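You operate a simulated robot arm through the tools that you are given. There is no shell and no other tool. Be economical: measure what you need, move in short steps, check, and stop when the job is done.

Carry out the task below with a simulated two-armed robot. There is one attempt and no reset: what you move stays moved.

JOB
Wipe up the spill on the table top by the fridge with the tea towel and put it back.
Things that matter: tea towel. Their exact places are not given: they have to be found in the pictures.

Only the result counts: the job must be done as asked and must still hold three seconds after the hand-in. Knocking over, shifting, dropping, spilling or breaking anything else fails it. Flat cloth is picked up by pressing the open fingertips on it (5 to 10 N) and closing them slowly along it; thin cloth reads only 2 to 8 mm in the jaws.

ROBOT AND FRAMES
Two 7-joint arms with two-finger parallel grippers on one trunk, on a base that drives. Base frame: it is fixed to the floor where the robot stands at the start and does not move with it; the origin is under the middle of the robot, x ahead of it, y to its left, z up. Units: mm, rad, N and s.
The left shoulder is at the start at [70, 130, 1037], the right one opposite. With the tool pointing down near the work surface each hand reaches from about 100 to 500 mm from the robot's upright axis, wherever it stands, measured 20 degrees to its own side. Payload 1.57 kg a hand.
The TCP of each hand is the grasp point between the finger pads, 30 mm short of the fingertips. In the tool frame z runs along the fingers and y along their closing line. Largest opening 80 mm; finger width 17, thickness 12; the body of the gripper, 40 by 82 mm, starts 80 mm behind the TCP.
Orientation is that of the tool frame in the base frame, as [roll, pitch, yaw] about the fixed x, y, z axes, in that order (R = Rz(yaw) Ry(pitch) Rx(roll)). With the fingers straight down and closing along the base's y, the tool's x points along the base's -x, its y along +y and its z along -z.

CONTROLS
- The arms move only by the tool jog_arm. It takes "left_commands", "right_commands" or both (then of equal length, played together; a hand with none holds still); each is a list of rows, each a list of 6 numbers: the shift along the base's x, y, z in cm, then the turn, a rotation vector about the base's x, y, z in rad. In form: [[dx, dy, dz, rx, ry, rz], ...]. A call has 1 to 8 rows; each row shifts and turns the commanded pose from where the row before left it. "left_hand" and "right_hand" are, for a hand that has rows, the opening, from 0 (shut) to 1 (fully open), set as the call begins (left out, the last holds). Each row takes 0.2 s and may step no farther than 50 mm and 0.15 rad from the row before; otherwise, or with a gripper value out of range, the whole call is refused. Where a pose cannot be reached the arm comes as near as it can. A force on the tool above 40 N (or 10 N above the force at the start of the call, whichever is more), or a blocked arm, ends the call early, and 0.2 s more pass. The fingers move at their own pace (about 108 mm/s each) and stop on an object; they squeeze with about 34 N. The grip force told is the motor's: it shows also when the fingers shut on nothing. Time passes only in rows, and 0.2 s behind the last, so rows that do not move let the fingers close. It gives the time, the measured TCP pose, the force on the tool (base axes), the opening and the grip force at its end, in the units of the frame above (readings bear some noise), with the torque about the TCP (base axes, N m) and any sound that the robot's microphone picked up.
- Cameras (640 x 400 px; columns grow to the right, rows downward): "scene" is now at [114, 41.1, 1239.5]; the picture's right is [0.54, -0.84, 0.00], its down [-0.67, -0.43, -0.61] and it looks along [0.52, 0.33, -0.79] (base axes); focal length 283 px, centre (320, 200). "left" rides on the left gripper at [72, 7, -122] in its tool frame; the picture's right is [-0.09, 1.00, 0.00], its down [-0.84, -0.08, -0.54] and it looks along [-0.54, -0.05, 0.84] (tool axes); focal length 238 px, centre (320, 200). "right" rides on the right gripper at [72, -7, -122] in its tool frame; the picture's right is [0.09, 1.00, 0.00], its down [-0.84, 0.08, -0.54] and it looks along [-0.54, 0.05, 0.84] (tool axes); focal length 238 px, centre (320, 200).
- camera(camera): a new picture of that camera. No time passes.
- raise_lower(by): slides the trunk up (or, below 0, down) by that many mm; the arms and the scene camera ride with it, the base frame stays. It gives what a move gives, with no picture.
- drive_base(legs): drives the robot by 1 to 6 legs, each [ahead, left, turn to the left] in mm, mm and rad, along the robot's own axes; the way and the turn of a leg run together, so that a leg with both is an arc; at most 1500 mm and 3.142 rad a leg. The arms and the cameras ride along, it lands a little off, and it stops where it bumps. It gives what a move gives.
- turn_head(pan, tilt): turns the head with the scene camera to pan (to the left, within 1.501 rad either way) and tilt (down, from -0.506 to 1.204), counted from straight ahead of the robot. It gives what a move gives.
- measure_at(camera, pixels): there is no depth. For up to 12 entries [column, row, z] of the newest picture of that camera ("zoom" is the newest enlarged one), the place [x, y] in the base frame at which the ray of that pixel passes the height z, good to about 2 mm. No time passes.
- inspect(camera, box): a new picture of the part [left, top, right, bottom] of that camera's present view, enlarged. No time passes.
- finish_job(): hands the job in; it is judged then, once.

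Go step by step. Measure first, check grasps and placings, and put right what went wrong. The budget is 80 turns and 70 pictures, counting those below and the enlarged ones. Unless the task says otherwise, let go and move clear before handing in, and close with one line.

The tools are called after "Request:" as a command line: name --argument value ..., lists and objects as JSON in quotes. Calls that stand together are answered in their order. jog_arm: Moves the arms, as the interface text tells. Its arguments: {"type":"object","properties":{"left_commands":{"type":"array","items":{"type":"array","items":{"type":"number"}}},"left_hand":{"type":"number"},"right_commands":{"type":"array","items":{"type":"array","items":{"type":"number"}}},"right_hand":{"type":"number"}},"required":[]} The other tools are called the same way: raise_lower (by) slides the trunk up or down; drive_base (legs) drives the base; turn_head (pan, tilt) turns the head that bears the scene camera; camera (camera) takes a picture; measure_at (camera, pixels) gives the place at which the rays of pixels pass given heights; inspect (camera, box) takes an enlarged picture of a part of a camera's view; finish_job () hands the job in.

At the start:

```text
clock: 0.0
left_eef_pos: [271.2, 348.5, 929.3]
left_orientation: [-3.141, 0.002, -3.141]
left_force: [-1.3, 0.1, 0.0]
left_wrist_torque: [-0.01, 0.0, 0.0]
left_grip_width: 79.6
left_gripper_force: 0.0
right_eef_pos: [277.2, 1.6, 988.6]
right_orientation: [-3.141, 0.001, -3.141]
right_force: [0.1, 0.3, 0.3]
right_wrist_torque: [0.0, -0.01, -0.03]
right_grip_width: 80.0
right_gripper_force: 0.1
trunk travel left (down, up): [-675.0, 265.0]
robot x, y, heading: [-3.0, 1.5, -0.0]
head pan, tilt: [0.567, 0.911]
```

scene: 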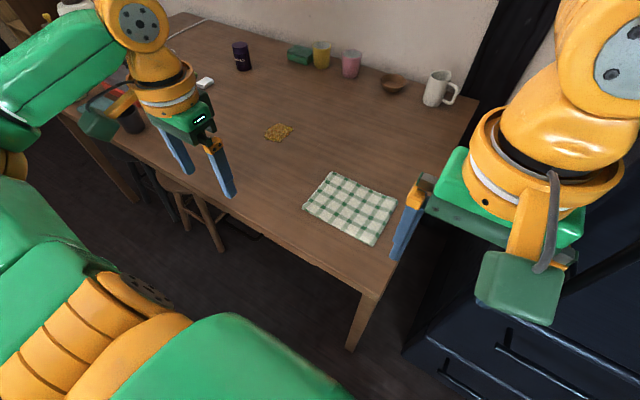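
right: 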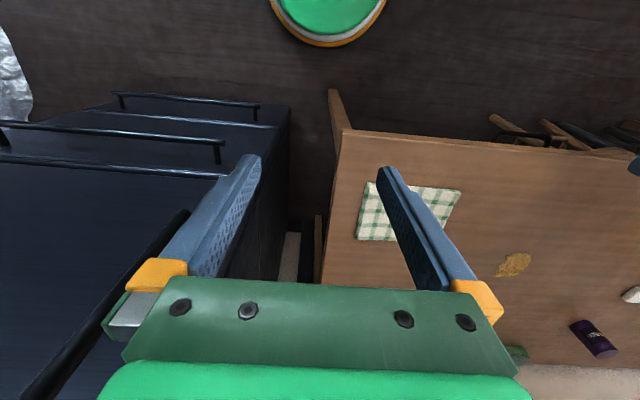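
left: 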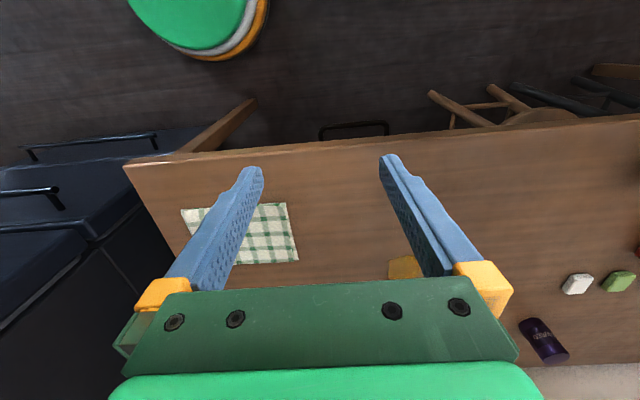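

The scene picture shows the towel (corners about (333,172), (397,197), (372,245), (303,207)) and a yellow-brown spill near (278,132). I'll measure from two cameras to find the table height.

Request:
measure_at --camera "scene" --pixels '[[333, 172, 700], [333, 172, 800], [397, 197, 700], [397, 197, 800], [372, 245, 700], [372, 245, 800], [303, 207, 700], [303, 207, 800], [278, 132, 700], [278, 132, 800]]'

Request:
measure_at --camera "left" --pixels '[[287, 203, 700], [287, 203, 800], [299, 262, 700], [299, 262, 800]]'

Request:
measure_at --camera "right" --pixels '[[460, 190, 700], [460, 190, 800], [357, 239, 700], [357, 239, 800], [513, 264, 700], [513, 264, 800]]'

Request:
inspect --camera "scene" --box '[220, 90, 420, 260]'

```text
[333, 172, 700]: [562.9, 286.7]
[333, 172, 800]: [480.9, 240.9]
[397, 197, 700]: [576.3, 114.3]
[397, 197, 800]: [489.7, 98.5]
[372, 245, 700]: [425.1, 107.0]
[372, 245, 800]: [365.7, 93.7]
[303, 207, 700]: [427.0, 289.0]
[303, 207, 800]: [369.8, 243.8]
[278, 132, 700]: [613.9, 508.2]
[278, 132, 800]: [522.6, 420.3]
```

```text
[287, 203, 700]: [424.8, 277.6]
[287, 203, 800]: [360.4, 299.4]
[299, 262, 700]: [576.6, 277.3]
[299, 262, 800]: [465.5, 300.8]
```

```text
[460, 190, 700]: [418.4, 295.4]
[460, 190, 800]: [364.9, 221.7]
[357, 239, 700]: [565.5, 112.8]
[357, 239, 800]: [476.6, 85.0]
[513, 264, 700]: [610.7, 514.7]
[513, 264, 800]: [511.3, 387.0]
```

```text
2.35 times, centred on (320, 175) of scene
```

zoom: 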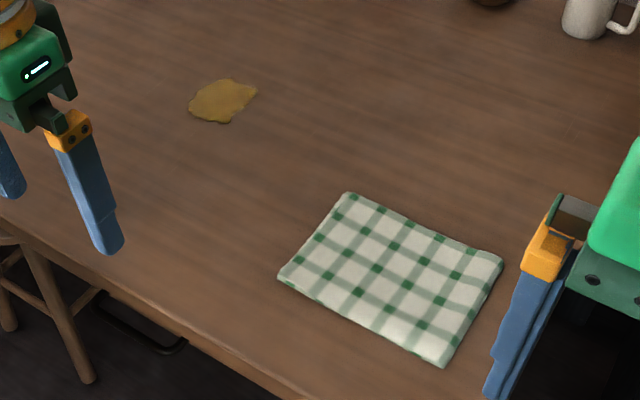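

Rays cross near z≈718, so the towel spans x 415–563, y 109–279 and the spill is near (599,494), too far to reach from here. I'll look around for base clearance before driving.

Request:
measure_at --camera "scene" --pixels '[[380, 295, 715], [240, 225, 715], [478, 100, 715], [222, 250, 0], [347, 348, 0], [437, 103, 718], [404, 350, 700]]'

Request:
turn_head --pan -0.5 --tilt 0.6

Request:
camera --camera "scene"

Request:
turn_head --pan 0.3 --tilt 0.9

Request:
camera --camera "scene"

```text
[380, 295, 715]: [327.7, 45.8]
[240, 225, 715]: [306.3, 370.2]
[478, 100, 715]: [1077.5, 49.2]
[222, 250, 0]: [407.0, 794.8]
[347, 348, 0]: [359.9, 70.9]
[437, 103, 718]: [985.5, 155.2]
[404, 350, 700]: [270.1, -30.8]
```

```text
clock: 1.3
left_eef_pos: [270.3, 349.2, 928.6]
left_orientation: [3.141, 0.001, -3.141]
left_force: [-0.4, 0.6, -0.3]
left_wrist_torque: [0.0, -0.04, 0.02]
left_grip_width: 80.0
left_gripper_force: 0.2
right_eef_pos: [278.2, 1.2, 988.1]
right_orientation: [-3.141, 0.001, -3.139]
right_force: [-0.6, 0.8, -0.3]
right_wrist_torque: [-0.01, -0.01, -0.01]
right_grip_width: 79.7
right_gripper_force: 0.0
trunk travel left (down, up): [-675.0, 265.0]
robot x, y, heading: [-1.8, -0.9, 0.002]
head pan, tilt: [-0.499, 0.6]
```

```text
65 pictures are left
```

scene: 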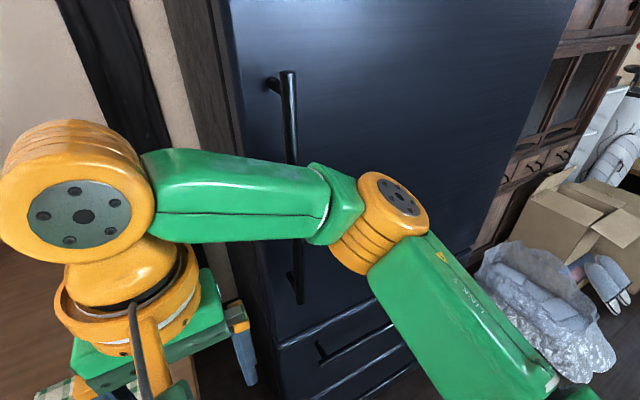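

```text
clock: 2.4
left_eef_pos: [271.0, 349.0, 927.7]
left_orientation: [3.141, 0.0, 3.141]
left_force: [0.0, 0.8, -0.3]
left_wrist_torque: [-0.03, -0.01, 0.02]
left_grip_width: 79.9
left_gripper_force: 0.0
right_eef_pos: [277.4, 0.7, 988.2]
right_orientation: [3.14, 0.002, -3.14]
right_force: [0.8, -0.3, 0.7]
right_wrist_torque: [-0.02, 0.03, -0.02]
right_grip_width: 80.0
right_gripper_force: 0.0
trunk travel left (down, up): [-675.0, 265.0]
robot x, y, heading: [-0.9, 0.2, -0.001]
head pan, tilt: [0.3, 0.901]
```

```text
64 pictures are left
```

scene: 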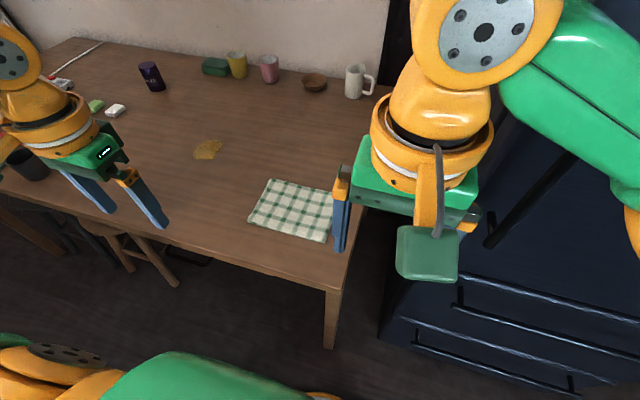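

The table's front edge is at x≈320 and the fridge stands to the right. I'll look straight down to see how far the base sticks out, and get the stool's place.

Request:
measure_at --camera "scene" --pixels '[[177, 285, 0], [131, 270, 0], [328, 346, 0], [330, 289, 715], [207, 240, 715], [100, 206, 715], [207, 149, 715], [382, 330, 0]]'

Request:
turn_head --pan 0.0 --tilt 1.2

Request:
camera --camera "scene"

Request:
turn_head --pan 1.0 --tilt 1.0

Request:
camera --camera "scene"

```text
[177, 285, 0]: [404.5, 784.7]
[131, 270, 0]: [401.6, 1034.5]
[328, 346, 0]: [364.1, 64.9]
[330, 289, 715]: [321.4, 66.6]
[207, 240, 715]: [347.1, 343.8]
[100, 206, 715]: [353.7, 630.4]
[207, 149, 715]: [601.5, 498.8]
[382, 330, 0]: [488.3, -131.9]
```

```text
clock: 3.2
left_eef_pos: [271.0, 350.0, 928.7]
left_orientation: [3.141, -0.001, 3.142]
left_force: [0.1, 1.1, -0.5]
left_wrist_torque: [-0.02, 0.02, -0.04]
left_grip_width: 80.0
left_gripper_force: 0.0
right_eef_pos: [277.9, 1.5, 988.8]
right_orientation: [-3.141, 0.003, -3.139]
right_force: [0.3, -0.1, 1.1]
right_wrist_torque: [-0.01, 0.04, -0.04]
right_grip_width: 79.7
right_gripper_force: 0.0
trunk travel left (down, up): [-675.0, 265.0]
robot x, y, heading: [0.9, 1.4, -0.003]
head pan, tilt: [0.0, 1.201]
```

```text
63 pictures are left
```

scene: 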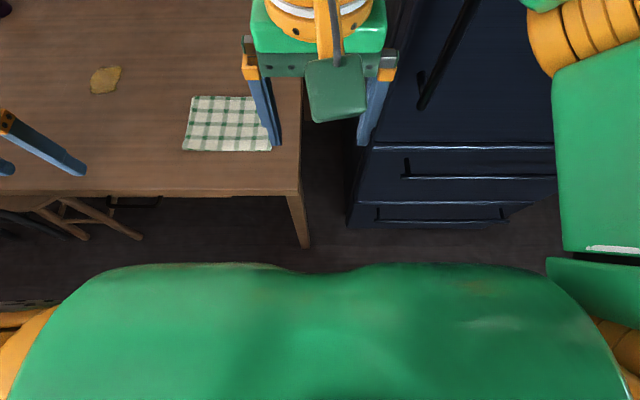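

```text
clock: 4.5
left_eef_pos: [271.7, 351.2, 930.0]
left_orientation: [-3.141, 0.001, -3.141]
left_force: [-0.6, -0.8, 0.0]
left_wrist_torque: [0.0, 0.02, 0.03]
left_grip_width: 80.2
left_gripper_force: 0.2
right_eef_pos: [278.5, 0.2, 988.2]
right_orientation: [3.141, 0.001, -3.142]
right_force: [0.8, 0.3, -0.1]
right_wrist_torque: [0.0, -0.01, 0.01]
right_grip_width: 80.0
right_gripper_force: 0.0
trunk travel left (down, up): [-675.0, 265.0]
robot x, y, heading: [1.6, -1.7, 0.001]
head pan, tilt: [1.0, 1.0]
```

```text
62 pictures are left
```

scene: 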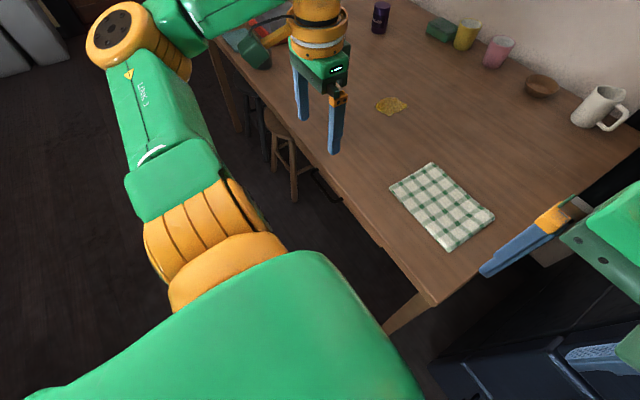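

The base stays within about x 270, so I can drive left about 335 and ahead about 130. First I'll tuck the right hand out of the left hand's working area.

Request:
jog_arm --right_commands '[[-1.3, -3, 0, 0, 0, 0], [-1.3, -3, 0, 0, 0, 0], [-1.3, -3, 0, 0, 0, 0], [-1.3, -3, 0, 0, 0, 0], [-1.3, -3, 0, 0, 0, 0], [-1.3, -3, 0, 0, 0, 0], [-1.3, -3, 0, 0, 0, 0], [-1.3, -3, 0, 0, 0, 0]]'

Request:
drive_base --legs '[[0, 335, 0]]'

Request:
turn_head --pan 0.0 --tilt 1.0

Request:
camera --camera "scene"

```text
clock: 6.3
left_eef_pos: [269.9, 348.5, 929.7]
left_orientation: [3.141, 0.002, -3.141]
left_force: [0.2, -0.3, -0.6]
left_wrist_torque: [0.01, 0.01, 0.01]
left_grip_width: 80.0
left_gripper_force: 0.0
right_eef_pos: [174.8, -238.7, 988.6]
right_orientation: [3.139, -0.003, -3.136]
right_force: [-0.5, -1.1, 0.3]
right_wrist_torque: [0.03, -0.04, -0.03]
right_grip_width: 80.2
right_gripper_force: 0.0
trunk travel left (down, up): [-675.0, 265.0]
robot x, y, heading: [4.1, -1.9, -0.001]
head pan, tilt: [1.0, 1.0]
```

```text
clock: 8.5
left_eef_pos: [273.0, 679.7, 928.7]
left_orientation: [3.14, 0.0, 3.141]
left_force: [0.2, -0.7, 0.2]
left_wrist_torque: [-0.01, -0.01, 0.0]
left_grip_width: 80.1
left_gripper_force: 0.1
right_eef_pos: [175.4, 91.9, 988.8]
right_orientation: [-3.142, 0.001, 3.142]
right_force: [0.4, -0.3, 0.5]
right_wrist_torque: [0.0, 0.0, -0.03]
right_grip_width: 79.9
right_gripper_force: 0.1
trunk travel left (down, up): [-675.0, 265.0]
robot x, y, heading: [2.9, 333.2, -0.001]
head pan, tilt: [1.0, 1.0]
```

```text
clock: 9.8
left_eef_pos: [272.1, 680.3, 928.6]
left_orientation: [3.141, 0.0, 3.141]
left_force: [0.0, -0.1, 0.9]
left_wrist_torque: [-0.01, 0.01, -0.05]
left_grip_width: 79.9
left_gripper_force: 0.1
right_eef_pos: [173.0, 93.3, 990.1]
right_orientation: [3.14, 0.001, -3.139]
right_force: [0.3, -0.4, -1.5]
right_wrist_torque: [0.01, 0.03, 0.0]
right_grip_width: 79.9
right_gripper_force: 0.0
trunk travel left (down, up): [-675.0, 265.0]
robot x, y, heading: [5.2, 332.9, -0.004]
head pan, tilt: [0.0, 1.0]
```

```text
61 pictures are left
```

scene: 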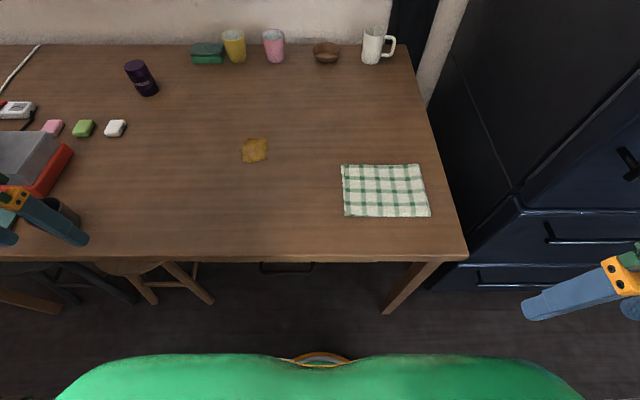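

Clear view: towel at (385,190), spill at (255,150), and what looks like the base front at (320,357). I'll measure these and bring the left hand inward, away from the cup.

Request:
measure_at --camera "scene" --pixels '[[320, 353, 300], [320, 353, 0], [384, 312, 0], [213, 302, 0], [342, 165, 720], [419, 164, 720], [430, 216, 720], [344, 216, 720], [255, 150, 716], [242, 150, 716], [269, 150, 716], [255, 138, 716]]'

Request:
jog_arm --left_commands '[[0, -4, 0, 0, 0, 0], [0, -4, 0, 0, 0, 0], [0, -4, 0, 0, 0, 0], [0, -4, 0, 0, 0, 0], [0, -4, 0, 0, 0, 0], [0, -4, 0, 0, 0, 0]]'

Request:
inspect --camera "scene" --box '[220, 120, 460, 270]'

```text
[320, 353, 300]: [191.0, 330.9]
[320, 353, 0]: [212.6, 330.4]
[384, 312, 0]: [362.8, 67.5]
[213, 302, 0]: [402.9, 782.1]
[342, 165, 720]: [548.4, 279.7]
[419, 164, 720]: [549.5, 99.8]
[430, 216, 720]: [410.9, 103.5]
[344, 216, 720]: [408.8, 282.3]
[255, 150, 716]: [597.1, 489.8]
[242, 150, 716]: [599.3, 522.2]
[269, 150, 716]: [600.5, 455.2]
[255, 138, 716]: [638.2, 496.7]
```

```text
clock: 11.2
left_eef_pos: [273.1, 438.4, 927.7]
left_orientation: [-3.141, -0.003, 3.141]
left_force: [0.2, 0.6, -0.7]
left_wrist_torque: [-0.01, -0.01, 0.0]
left_grip_width: 80.0
left_gripper_force: 0.2
right_eef_pos: [175.8, 93.3, 988.7]
right_orientation: [3.141, -0.001, 3.141]
right_force: [-0.1, -0.8, 0.1]
right_wrist_torque: [0.01, 0.02, -0.02]
right_grip_width: 80.1
right_gripper_force: 0.1
trunk travel left (down, up): [-675.0, 265.0]
robot x, y, heading: [0.8, 329.7, -0.0]
head pan, tilt: [0.0, 1.0]
```

```text
2.67 times, centred on (340, 195) of scene
```

zoom: 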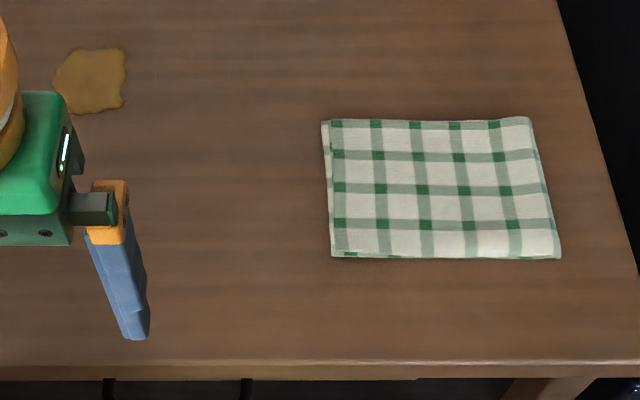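

The base front is at most x≈210, so driving ahead 150 is clear of the legs (y≈67) and the stool (y≈782).

Request:
drive_base --legs '[[150, 0, 0]]'

Request:
camera --camera "scene"

```text
clock: 12.5
left_eef_pos: [419.2, 437.6, 928.1]
left_orientation: [3.141, 0.002, 3.14]
left_force: [0.7, -0.6, -0.3]
left_wrist_torque: [0.0, 0.02, -0.01]
left_grip_width: 80.0
left_gripper_force: 0.1
right_eef_pos: [322.9, 92.6, 989.4]
right_orientation: [3.141, 0.002, 3.141]
right_force: [-0.2, -0.2, 1.1]
right_wrist_torque: [-0.01, -0.03, -0.03]
right_grip_width: 80.0
right_gripper_force: 0.0
trunk travel left (down, up): [-675.0, 265.0]
robot x, y, heading: [150.3, 329.3, -0.002]
head pan, tilt: [0.0, 1.0]
```

```text
59 pictures are left
```

scene: 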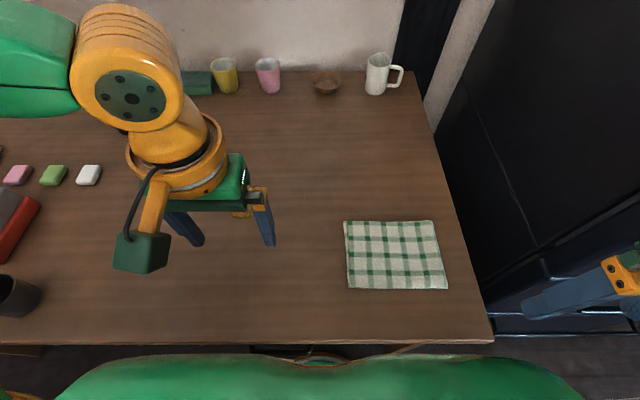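

Base is placed. Moving the left hand over the towel centre (480,195).

Request:
jog_arm --left_commands '[[1, -4, 0, 0, 0, 0], [1, -4, 0, 0, 0, 0], [1, -4, 0, 0, 0, 0], [1, -4, 0, 0, 0, 0], [1, -4, 0, 0, 0, 0], [1, -4, -4, 0, 0, 0], [0, 0, -4, 0, 0, 0], [0, 0, -4, 0, 0, 0]]' --left_hand 0.6

Request:
camera --camera "left"

Request:
camera --camera "scene"

```text
refused: row 6 steps farther than a row can; nothing moved
```

```text
58 pictures are left
```

left: 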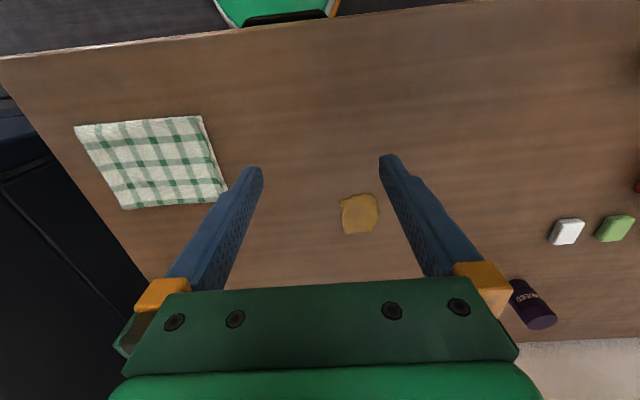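

```text
57 pictures are left
```

scene: 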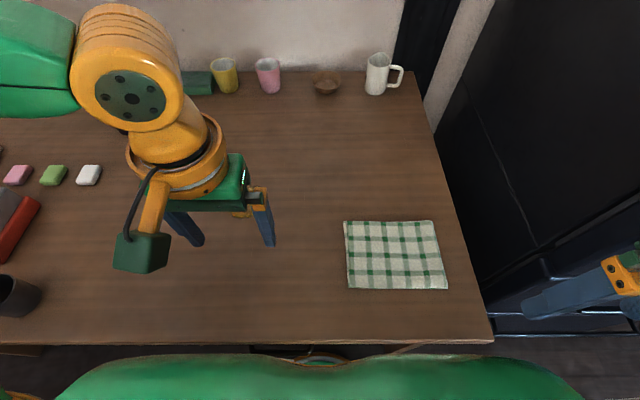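

The call was refused because one row was too long. I'll send the same move with shorter rows.

Request:
jog_arm --left_commands '[[1, -4, 0, 0, 0, 0], [1, -4, 0, 0, 0, 0], [1, -4, 0, 0, 0, 0], [1, -4, 0, 0, 0, 0], [1, -4, 0, 0, 0, 0], [1, -4, -2, 0, 0, 0], [0, 0, -4.5, 0, 0, 0], [0, 0, -4.5, 0, 0, 0]]' --left_hand 0.6

Request:
camera --camera "scene"

```text
clock: 14.3
left_eef_pos: [428.0, 422.1, 843.2]
left_orientation: [-3.141, -0.001, 3.14]
left_force: [-0.2, 0.5, -0.6]
left_wrist_torque: [-0.04, 0.03, 0.0]
left_grip_width: 48.0
left_gripper_force: 0.1
left hand out of reach, approached as far as the arm can: row 1, 2, 3, 4, 5, 6, 8
right_eef_pos: [323.7, 93.1, 989.2]
right_orientation: [-3.139, 0.001, 3.141]
right_force: [-0.1, 0.8, 0.7]
right_wrist_torque: [0.01, -0.02, -0.01]
right_grip_width: 79.8
right_gripper_force: 0.0
trunk travel left (down, up): [-675.0, 265.0]
robot x, y, heading: [147.5, 331.2, -0.004]
head pan, tilt: [0.0, 1.0]
```

```text
56 pictures are left
```

scene: 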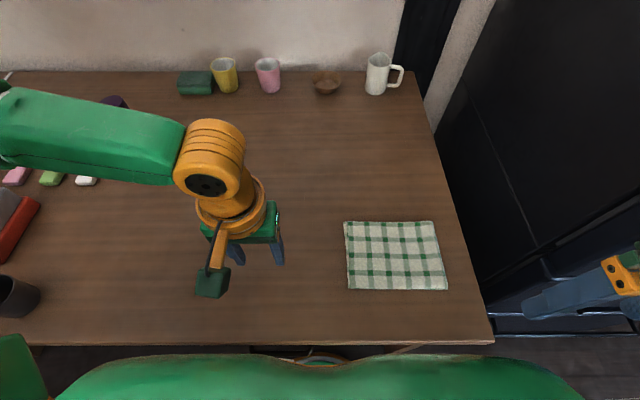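

The left arm balks at reaching rightward, so I'll use the right hand. The towel bears about -23° at r≈358 and the spill about +20° at r≈476, so a base turn will carry the towel across. I'll raise the left hand back and bring the right hand over the towel.

Request:
jog_arm --left_commands '[[-1, 1.5, 3, 0, 0, 0], [-1, 1.5, 3, 0, 0, 0], [-1, 1.5, 3, 0, 0, 0], [-1, 1.5, 2, 0, 0, 0], [-1, 1.5, 0, 0, 0, 0], [-1, 1.5, 0, 0, 0, 0], [-1, 1.5, 0, 0, 0, 0], [-1, 1.5, 0, 0, 0, 0]]' --right_commands '[[2, 1.2, 0, 0, 0, 0], [2, 1.2, 0, 0, 0, 0], [2, 1.2, 0, 0, 0, 0], [2, 1.2, 0, 0, 0, 0], [2, 1.2, -3, 0, 0, 0], [2, 1.2, -4, 0, 0, 0], [2, 1.2, -4, 0, 0, 0], [1.7, 1.2, -4, 0, 0, 0]]' --right_hand 0.6

Request:
camera --camera "scene"

```text
clock: 16.1
left_eef_pos: [344.9, 541.7, 952.8]
left_orientation: [3.141, -0.001, 3.14]
left_force: [0.1, 0.5, 0.4]
left_wrist_torque: [-0.04, 0.0, 0.0]
left_grip_width: 47.9
left_gripper_force: 0.0
right_eef_pos: [480.0, 193.0, 839.8]
right_orientation: [3.141, 0.001, 3.141]
right_force: [0.5, 0.0, -0.7]
right_wrist_torque: [0.01, 0.03, 0.0]
right_grip_width: 48.1
right_gripper_force: 0.0
trunk travel left (down, up): [-675.0, 265.0]
robot x, y, heading: [148.2, 332.9, -0.001]
head pan, tilt: [0.0, 1.0]
```

```text
55 pictures are left
```

scene: 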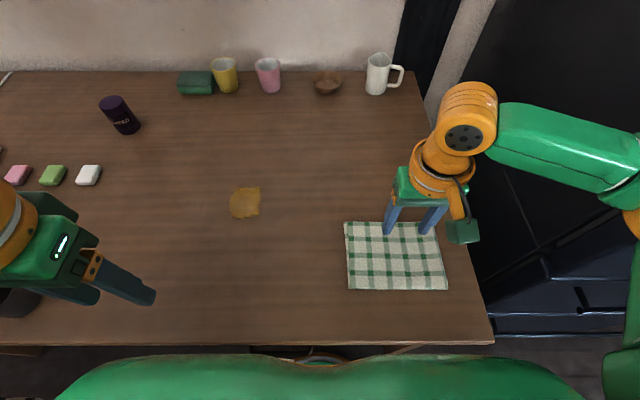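

The right hand is well placed at (480,193). Descending toward the towel, gently at the end.

Request:
jog_arm --right_commands '[[0, 0, -4, 0, 0, 0], [0, 0, -2.5, 0, 0, 0], [0, 0, -1.0, 0, 0, 0], [0, 0, -0.4, 0, 0, 0]]'

Request:
camera --camera "right"

```text
clock: 17.1
left_eef_pos: [345.9, 541.1, 953.8]
left_orientation: [3.141, 0.0, 3.139]
left_force: [-0.9, 0.7, -0.1]
left_wrist_torque: [0.01, -0.02, 0.0]
left_grip_width: 47.8
left_gripper_force: 0.0
right_eef_pos: [479.8, 189.7, 760.4]
right_orientation: [3.141, 0.003, 3.141]
right_force: [-0.7, 0.4, 0.3]
right_wrist_torque: [0.0, -0.01, 0.0]
right_grip_width: 48.3
right_gripper_force: 0.1
trunk travel left (down, up): [-675.0, 265.0]
robot x, y, heading: [145.8, 331.2, 0.003]
head pan, tilt: [0.0, 1.0]
```

```text
54 pictures are left
```

right: 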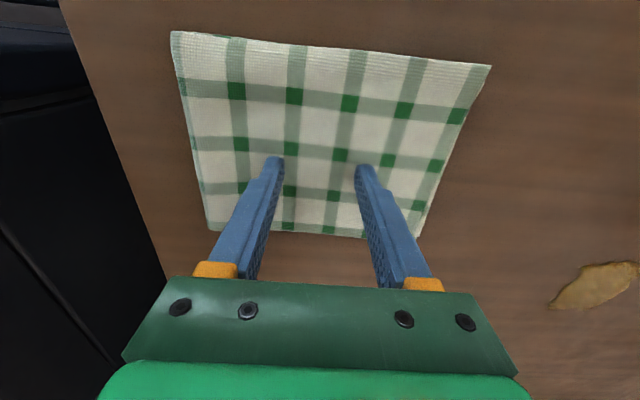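

Still no contact at z 760. Stepping down by 3–4 mm.

Request:
jog_arm --right_commands '[[0, 0, -0.4, 0, 0, 0], [0, 0, -0.3, 0, 0, 0], [0, 0, 0, 0, 0, 0]]'

```text
clock: 17.9
left_eef_pos: [344.0, 540.9, 952.7]
left_orientation: [3.141, 0.0, 3.14]
left_force: [0.2, -0.3, 0.5]
left_wrist_torque: [0.0, 0.03, 0.02]
left_grip_width: 47.8
left_gripper_force: 0.0
right_eef_pos: [480.1, 188.3, 753.8]
right_orientation: [-3.141, 0.002, -3.141]
right_force: [-1.3, -0.1, 5.5]
right_wrist_torque: [0.05, 0.01, -0.02]
right_grip_width: 48.0
right_gripper_force: 0.1
trunk travel left (down, up): [-675.0, 265.0]
robot x, y, heading: [151.5, 327.8, -0.003]
head pan, tilt: [0.0, 1.0]
```

Contact with about 5.5 N. Pressing 1 mm more, then closing in stages.

Request:
jog_arm --right_commands '[[0, 0, -0.1, 0, 0, 0], [0, 0, 0, 0, 0, 0]]' --right_hand 0.45

Request:
jog_arm --right_commands '[[0, 0, 0, 0, 0, 0]]' --right_hand 0.3

Request:
jog_arm --right_commands '[[0, 0, 0, 0, 0, 0]]' --right_hand 0.15

Request:
jog_arm --right_commands '[[0, 0, 0, 0, 0, 0], [0, 0, 0, 0, 0, 0]]' --right_hand 0

Request:
camera --camera "right"

```text
clock: 18.5
left_eef_pos: [343.0, 542.0, 953.6]
left_orientation: [3.141, 0.004, -3.141]
left_force: [0.3, -0.4, 0.6]
left_wrist_torque: [0.04, 0.03, -0.04]
left_grip_width: 47.8
left_gripper_force: 0.1
right_eef_pos: [479.9, 188.8, 753.4]
right_orientation: [-3.141, 0.004, 3.141]
right_force: [2.6, -1.0, 15.4]
right_wrist_torque: [0.0, -0.05, -0.01]
right_grip_width: 33.8
right_gripper_force: 0.0
trunk travel left (down, up): [-675.0, 265.0]
robot x, y, heading: [151.3, 332.7, -0.002]
head pan, tilt: [0.0, 1.0]
```

```text
clock: 18.9
left_eef_pos: [342.8, 542.8, 952.6]
left_orientation: [-3.142, 0.002, 3.139]
left_force: [0.3, -0.2, 0.8]
left_wrist_torque: [-0.01, 0.0, 0.0]
left_grip_width: 47.9
left_gripper_force: 0.1
right_eef_pos: [479.0, 189.2, 753.6]
right_orientation: [-3.139, 0.003, -3.141]
right_force: [0.4, -0.9, 17.8]
right_wrist_torque: [0.03, 0.01, -0.01]
right_grip_width: 22.0
right_gripper_force: 0.1
trunk travel left (down, up): [-675.0, 265.0]
robot x, y, heading: [149.8, 333.5, 0.001]
head pan, tilt: [0.0, 1.0]
```

```text
clock: 19.3
left_eef_pos: [342.8, 542.2, 951.9]
left_orientation: [-3.139, 0.001, 3.139]
left_force: [0.2, -0.1, -0.4]
left_wrist_torque: [0.03, 0.03, 0.0]
left_grip_width: 48.1
left_gripper_force: 0.0
right_eef_pos: [479.4, 188.9, 751.8]
right_orientation: [-3.14, 0.004, 3.141]
right_force: [0.9, 2.5, 17.1]
right_wrist_torque: [0.08, 0.06, -0.02]
right_grip_width: 12.5
right_gripper_force: 5.1
trunk travel left (down, up): [-675.0, 265.0]
robot x, y, heading: [150.3, 331.6, -0.004]
head pan, tilt: [0.0, 1.0]
```

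```text
clock: 19.9
left_eef_pos: [341.9, 543.6, 954.5]
left_orientation: [-3.139, 0.004, 3.139]
left_force: [0.3, -0.2, -0.6]
left_wrist_torque: [0.02, -0.03, 0.0]
left_grip_width: 47.9
left_gripper_force: 0.0
right_eef_pos: [479.0, 188.7, 752.6]
right_orientation: [-3.138, 0.004, 3.141]
right_force: [-0.4, 1.0, 16.1]
right_wrist_torque: [0.08, 0.03, -0.01]
right_grip_width: 5.1
right_gripper_force: 25.0
trunk travel left (down, up): [-675.0, 265.0]
robot x, y, heading: [148.2, 332.1, -0.003]
head pan, tilt: [0.0, 1.0]
```

```text
53 pictures are left
```

right: 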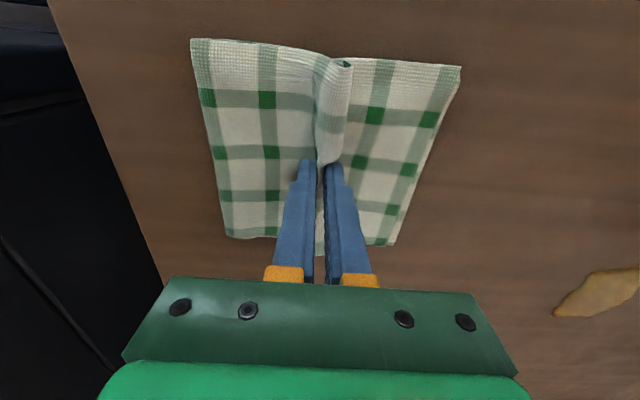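

The cloth is pinched (5.1 mm, 25 N). Lifting it to check.

Request:
jog_arm --right_commands '[[0, 0, 2, 0, 0, 0], [0, 0, 3, 0, 0, 0], [0, 0, 3, 0, 0, 0], [0, 0, 2, 0, 0, 0]]'

Request:
camera --camera "scene"

Request:
camera --camera "right"

```text
clock: 20.9
left_eef_pos: [344.9, 541.4, 952.7]
left_orientation: [-3.14, 0.002, 3.141]
left_force: [0.2, -0.3, 0.3]
left_wrist_torque: [-0.02, -0.01, 0.01]
left_grip_width: 47.9
left_gripper_force: 0.2
right_eef_pos: [480.9, 189.9, 854.0]
right_orientation: [-3.142, 0.001, -3.141]
right_force: [0.5, 0.1, 0.1]
right_wrist_torque: [-0.03, -0.01, -0.04]
right_grip_width: 5.1
right_gripper_force: 25.3
trunk travel left (down, up): [-675.0, 265.0]
robot x, y, heading: [149.1, 333.2, -0.002]
head pan, tilt: [0.0, 1.0]
```

```text
52 pictures are left
```

scene: 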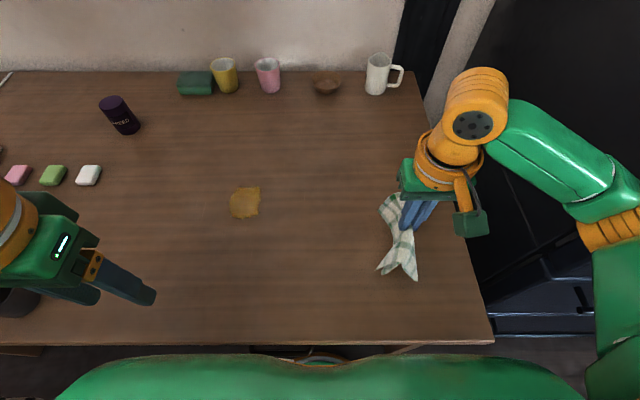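

```text
51 pictures are left
```

right: 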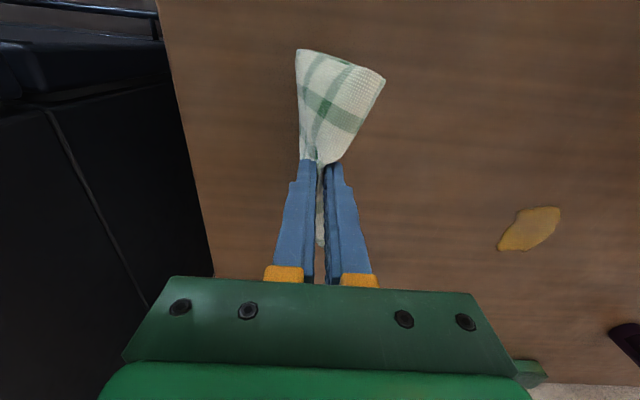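

The towel is held securely. Turning the base left by 0.72 rad to bring it near the spill.

Request:
drive_base --legs '[[0, 0, 0.72]]'

Request:
camera --camera "scene"

```text
clock: 23.3
left_eef_pos: [154.6, 618.0, 951.5]
left_orientation: [-3.141, 0.0, -2.412]
left_force: [-0.1, 0.1, -0.4]
left_wrist_torque: [0.01, 0.02, -0.01]
left_grip_width: 47.8
left_gripper_force: 0.0
right_eef_pos: [491.7, 445.3, 853.2]
right_orientation: [3.141, 0.002, -2.412]
right_force: [0.4, 0.1, -1.2]
right_wrist_torque: [-0.02, 0.02, -0.05]
right_grip_width: 5.0
right_gripper_force: 25.5
trunk travel left (down, up): [-675.0, 265.0]
robot x, y, heading: [151.8, 333.8, 0.73]
head pan, tilt: [0.0, 1.0]
```

```text
50 pictures are left
```

scene: 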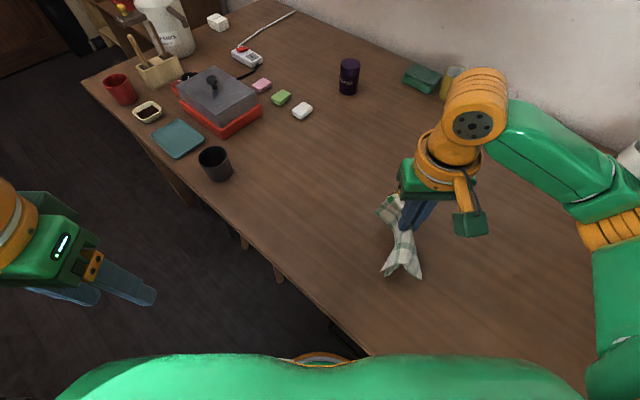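

The hand is at (492,445) with the spill at (598,490). I'll drive 50 mm ahead for reach margin, then place the towel over the spill.

Request:
drive_base --legs '[[50, 0, 0]]'

Request:
jog_arm --right_commands '[[3, 0.6, 0, 0, 0, 0], [3, 0.6, -1, 0, 0, 0], [0, 0, -4, 0, 0, 0], [0, 0, -2, 0, 0, 0]]'

Request:
camera --camera "right"

Request:
camera --camera "scene"

```text
clock: 24.2
left_eef_pos: [190.7, 649.9, 952.4]
left_orientation: [3.141, 0.002, -2.415]
left_force: [0.0, 0.0, 0.9]
left_wrist_torque: [-0.02, -0.06, 0.05]
left_grip_width: 48.0
left_gripper_force: 0.0
right_eef_pos: [527.2, 477.4, 853.5]
right_orientation: [-3.141, 0.004, -2.411]
right_force: [-0.3, 0.6, -0.1]
right_wrist_torque: [-0.04, -0.02, -0.03]
right_grip_width: 5.0
right_gripper_force: 25.3
trunk travel left (down, up): [-675.0, 265.0]
robot x, y, heading: [185.1, 364.9, 0.731]
head pan, tilt: [0.0, 1.0]
```

```text
clock: 25.2
left_eef_pos: [191.3, 650.5, 952.6]
left_orientation: [-3.14, 0.0, -2.415]
left_force: [0.8, -0.6, 0.1]
left_wrist_torque: [0.01, -0.01, -0.02]
left_grip_width: 47.8
left_gripper_force: 0.1
right_eef_pos: [588.6, 492.4, 782.9]
right_orientation: [-3.141, 0.002, -2.411]
right_force: [-0.4, -0.3, 0.9]
right_wrist_torque: [0.04, 0.0, -0.01]
right_grip_width: 4.8
right_gripper_force: 25.0
trunk travel left (down, up): [-675.0, 265.0]
robot x, y, heading: [188.6, 362.6, 0.726]
head pan, tilt: [0.0, 1.0]
```

```text
49 pictures are left
```

right: 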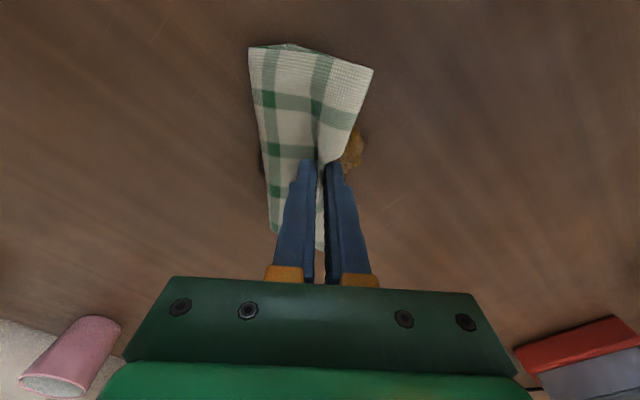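

```text
48 pictures are left
```

scene: 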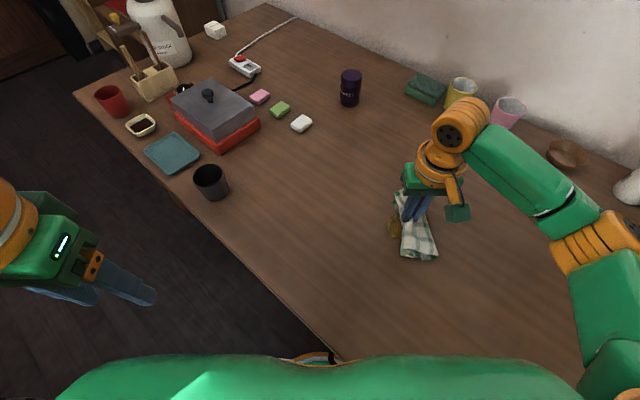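

The towel lies over most of the spill (a bit still shows at (355,148) in the right view). Lowering to contact.

Request:
jog_arm --right_commands '[[0, 0, -1.5, 0, 0, 0], [0, 0, -0.7, 0, 0, 0], [0, 0, 0, 0, 0, 0]]'

```text
clock: 26.0
left_eef_pos: [191.6, 650.3, 953.3]
left_orientation: [3.141, 0.002, -2.415]
left_force: [-0.6, 0.4, -0.3]
left_wrist_torque: [0.05, 0.01, 0.02]
left_grip_width: 48.0
left_gripper_force: 0.0
right_eef_pos: [587.4, 491.1, 762.5]
right_orientation: [3.141, 0.004, -2.412]
right_force: [-1.1, -1.2, 4.2]
right_wrist_torque: [-0.01, 0.05, 0.0]
right_grip_width: 5.0
right_gripper_force: 25.7
trunk travel left (down, up): [-675.0, 265.0]
robot x, y, heading: [186.6, 365.1, 0.727]
head pan, tilt: [0.0, 1.0]
```

Contact at 4 N. Pressing 2 mm more and starting wiping strokes along y.

Request:
jog_arm --right_commands '[[0, 0, -0.3, 0, 0, 0], [0, 2, 0, 0, 0, 0], [0, 2, 0, 0, 0, 0], [0, -2, 0, 0, 0, 0], [0, -2, 0, 0, 0, 0], [0, -2, 0, 0, 0, 0], [0, -2, 0, 0, 0, 0]]'

Request:
camera --camera "right"

Request:
camera --camera "scene"

```text
clock: 27.6
left_eef_pos: [191.2, 650.9, 953.3]
left_orientation: [-3.141, 0.003, -2.413]
left_force: [-0.5, -0.7, 0.7]
left_wrist_torque: [-0.01, 0.02, -0.01]
left_grip_width: 47.9
left_gripper_force: 0.1
right_eef_pos: [587.3, 448.8, 758.2]
right_orientation: [-3.141, 0.003, -2.413]
right_force: [0.9, 2.2, 3.7]
right_wrist_torque: [0.04, -0.02, -0.04]
right_grip_width: 4.8
right_gripper_force: 25.3
trunk travel left (down, up): [-675.0, 265.0]
robot x, y, heading: [187.4, 363.0, 0.73]
head pan, tilt: [0.0, 1.0]
```

```text
47 pictures are left
```

right: 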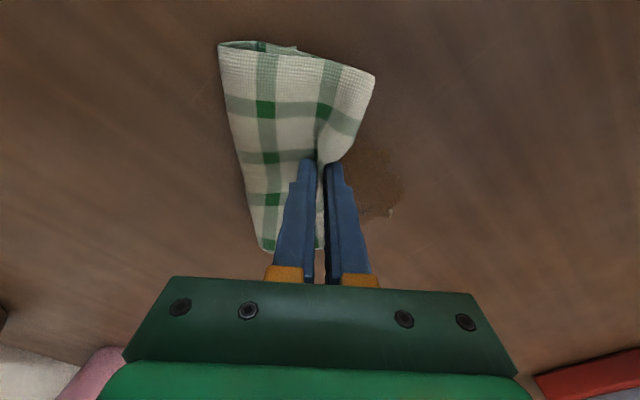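

```text
46 pictures are left
```

scene: 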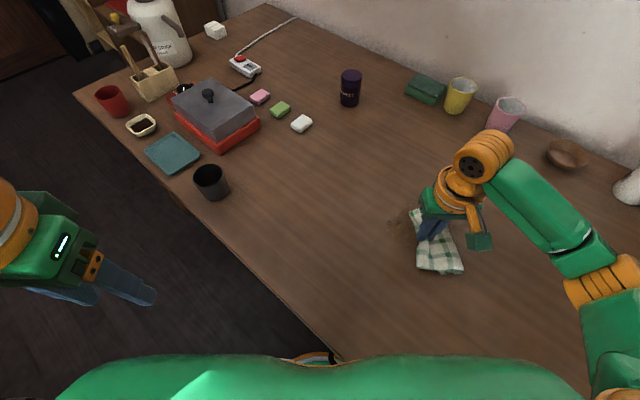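

The spill has faded a lot already (faint around (375,185) in the right view). More strokes at larger x with slightly more pressure.

Request:
jog_arm --right_commands '[[2.5, 0, -0.2, 0, 0, 0], [0, 3, 0, 0, 0, 0], [0, 3, 0, 0, 0, 0], [0, 3, 0, 0, 0, 0], [2, 0, 0, 0, 0, 0], [0, -3, 0, 0, 0, 0], [0, -3, 0, 0, 0, 0], [0, -3, 0, 0, 0, 0]]'

Request:
jog_arm --right_commands '[[-3, 0, 0, 0, 0, 0], [-3.5, 0, 0, 0, 0, 0], [0, 3, 0, 0, 0, 0], [0, 3, 0, 0, 0, 0], [0, 3, 0, 0, 0, 0], [0, -3, 0, 0, 0, 0], [0, -3, 0, 0, 0, 0], [0, -4, 0, 0, 0, 0]]'

Request:
camera --camera "right"

Request:
inspect --camera "scene" --box '[320, 150, 500, 290]'

```text
clock: 29.4
left_eef_pos: [190.8, 651.7, 954.2]
left_orientation: [-3.14, 0.002, -2.414]
left_force: [-0.1, 0.1, 0.1]
left_wrist_torque: [0.01, -0.02, 0.02]
left_grip_width: 48.0
left_gripper_force: 0.0
right_eef_pos: [631.3, 448.0, 755.6]
right_orientation: [-3.139, 0.003, -2.411]
right_force: [0.0, 2.4, 10.6]
right_wrist_torque: [0.07, -0.07, 0.0]
right_grip_width: 4.8
right_gripper_force: 25.4
trunk travel left (down, up): [-675.0, 265.0]
robot x, y, heading: [183.4, 362.2, 0.732]
head pan, tilt: [0.0, 1.0]
```

```text
clock: 31.2
left_eef_pos: [189.8, 650.5, 952.0]
left_orientation: [3.142, 0.002, -2.415]
left_force: [0.9, 0.8, -0.6]
left_wrist_torque: [0.02, 0.01, -0.01]
left_grip_width: 48.0
left_gripper_force: 0.0
right_eef_pos: [567.7, 440.9, 756.2]
right_orientation: [-3.139, 0.001, -2.411]
right_force: [-0.1, 3.1, 8.3]
right_wrist_torque: [0.08, -0.06, 0.02]
right_grip_width: 4.8
right_gripper_force: 25.0
trunk travel left (down, up): [-675.0, 265.0]
robot x, y, heading: [186.3, 363.0, 0.724]
head pan, tilt: [0.0, 1.0]
```

```text
45 pictures are left
```

right: 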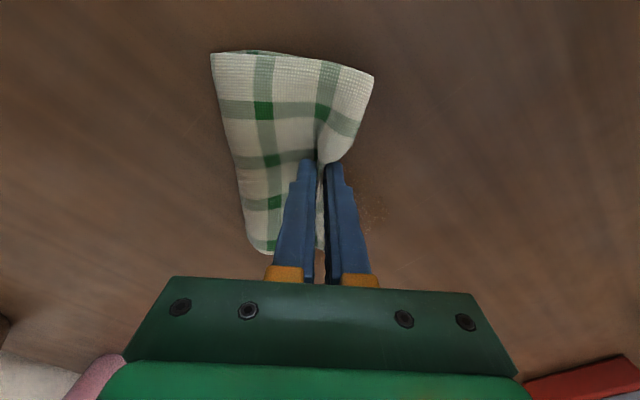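

```text
2.86 times, centred on (410, 220) of scene
```

zoom: 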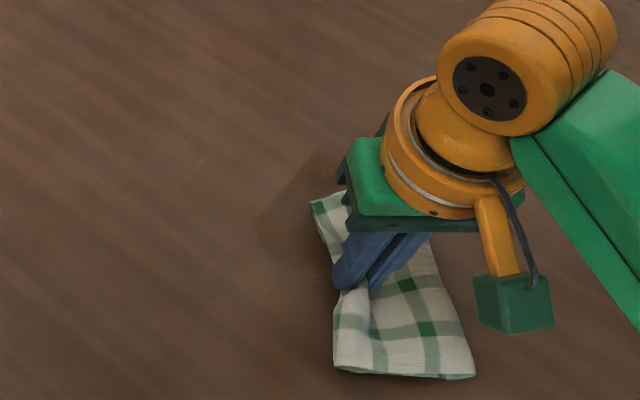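

Only a trace remains near (375,215) in the right view. I'll locate it and pass over it again.

Request:
measure_at --camera "right" --pixels '[[375, 213, 716], [368, 235, 716], [385, 200, 716]]'

Request:
jog_arm --right_commands '[[3, 2, 0, 0, 0, 0], [0, 3, 0, 0, 0, 0], [0, 3, 0, 0, 0, 0], [1.5, 0, 0, 0, 0, 0], [0, -3.5, 0, 0, 0, 0], [0, -4, 0, 0, 0, 0]]'

Request:
jog_arm --right_commands '[[-3, 0, 0, 0, 0, 0], [0, 3.5, 0, 0, 0, 0], [0, 4, 0, 0, 0, 0], [3, 0, 0, 0, 0, 0], [0, -4, 0, 0, 0, 0], [0, -4, 0, 0, 0, 0], [0, -4, 0, 0, 0, 0]]'

Request:
camera --camera "right"

```text
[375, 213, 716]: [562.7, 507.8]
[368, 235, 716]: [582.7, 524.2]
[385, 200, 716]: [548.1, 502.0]
```

```text
clock: 32.6
left_eef_pos: [190.2, 650.3, 954.6]
left_orientation: [-3.139, 0.004, -2.412]
left_force: [0.8, -0.3, 0.3]
left_wrist_torque: [-0.01, -0.01, 0.03]
left_grip_width: 48.1
left_gripper_force: 0.0
right_eef_pos: [613.8, 445.7, 755.1]
right_orientation: [-3.139, 0.006, -2.413]
right_force: [-0.8, 4.7, 14.6]
right_wrist_torque: [0.06, -0.06, 0.02]
right_grip_width: 5.0
right_gripper_force: 25.4
trunk travel left (down, up): [-675.0, 265.0]
robot x, y, heading: [185.3, 363.2, 0.724]
head pan, tilt: [0.0, 1.0]
```

```text
clock: 34.2
left_eef_pos: [190.5, 650.7, 953.5]
left_orientation: [-3.14, 0.001, -2.414]
left_force: [-0.3, 0.5, -0.6]
left_wrist_torque: [0.0, 0.03, -0.03]
left_grip_width: 48.1
left_gripper_force: 0.2
right_eef_pos: [613.0, 399.1, 756.6]
right_orientation: [-3.141, 0.001, -2.411]
right_force: [-0.1, 3.4, 9.0]
right_wrist_torque: [0.09, -0.03, 0.0]
right_grip_width: 4.9
right_gripper_force: 25.2
trunk travel left (down, up): [-675.0, 265.0]
robot x, y, heading: [187.6, 364.4, 0.73]
head pan, tilt: [0.0, 1.0]
```

```text
43 pictures are left
```

right: 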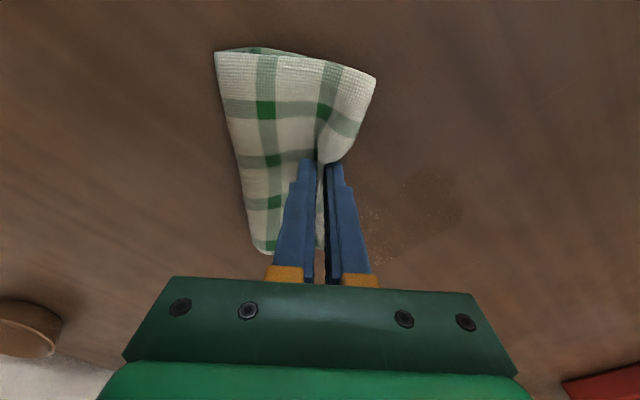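

A faint patch is still visible around (430,195) with specks at (375,220). Measuring them and lifting slightly away to inspect.

Request:
measure_at --camera "right" --pixels '[[428, 172, 716], [462, 210, 716], [388, 255, 716], [370, 215, 716]]'

Request:
jog_arm --right_commands '[[0, 0, 3, 0, 0, 0], [-1, -4, 2, 0, 0, 0], [-1, -4, 2, 0, 0, 0], [-1, -4, 2, 0, 0, 0]]'

Request:
inspect --camera "scene" --box '[320, 140, 500, 260]'

Request:
camera --camera "right"

```text
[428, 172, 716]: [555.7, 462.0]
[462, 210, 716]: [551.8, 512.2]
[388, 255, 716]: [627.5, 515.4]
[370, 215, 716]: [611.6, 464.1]
```

```text
clock: 35.2
left_eef_pos: [191.5, 650.3, 952.3]
left_orientation: [-3.141, 0.002, -2.414]
left_force: [-0.6, 0.2, 0.0]
left_wrist_torque: [0.03, -0.03, 0.0]
left_grip_width: 48.0
left_gripper_force: 0.1
right_eef_pos: [582.7, 278.1, 847.7]
right_orientation: [3.141, 0.002, -2.409]
right_force: [0.7, -0.1, 0.2]
right_wrist_torque: [0.02, -0.01, -0.06]
right_grip_width: 5.1
right_gripper_force: 24.9
trunk travel left (down, up): [-675.0, 265.0]
robot x, y, heading: [186.5, 366.1, 0.725]
head pan, tilt: [0.0, 1.0]
```

```text
3.33 times, centred on (410, 200) of scene
```

zoom: 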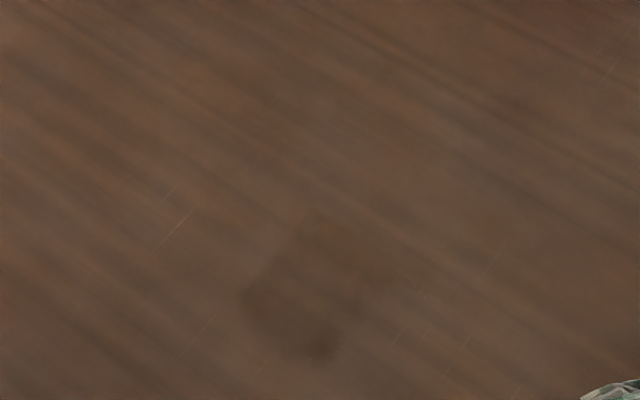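

```text
41 pictures are left
```

right: 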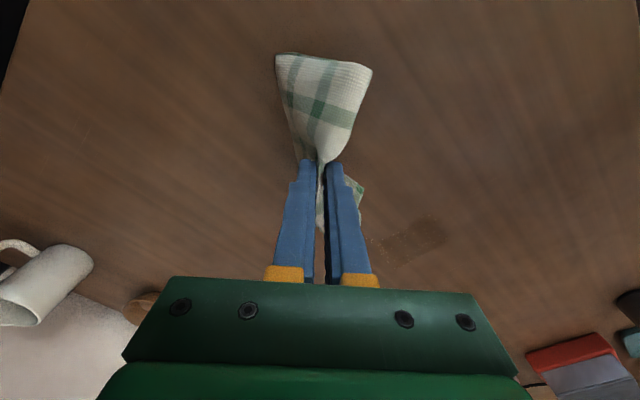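

A faint dark damp patch remains at zoom (240–350, 230–365), and specks at (425,295). I'll locate them and wipe more.

Request:
measure_at --camera "zoom" --pixels '[[240, 295, 716], [310, 225, 716], [325, 365, 716], [400, 290, 716], [425, 295, 716], [295, 300, 716]]'

Request:
inspect --camera "right" --box '[340, 180, 480, 280]'

Request:
measure_at --camera "right" --pixels '[[432, 213, 716], [447, 235, 716], [375, 265, 716], [375, 240, 716]]'

```text
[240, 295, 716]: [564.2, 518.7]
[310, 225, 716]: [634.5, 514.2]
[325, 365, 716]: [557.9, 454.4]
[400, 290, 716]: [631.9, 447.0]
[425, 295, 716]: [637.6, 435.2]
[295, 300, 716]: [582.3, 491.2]
```

```text
4.00 times, centred on (410, 230) of right
```

zoom: 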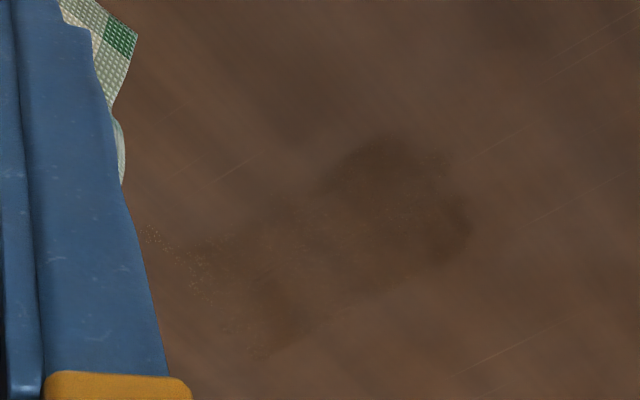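

```text
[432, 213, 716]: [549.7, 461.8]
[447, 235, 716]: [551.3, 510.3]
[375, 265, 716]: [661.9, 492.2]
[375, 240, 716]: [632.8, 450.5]
```

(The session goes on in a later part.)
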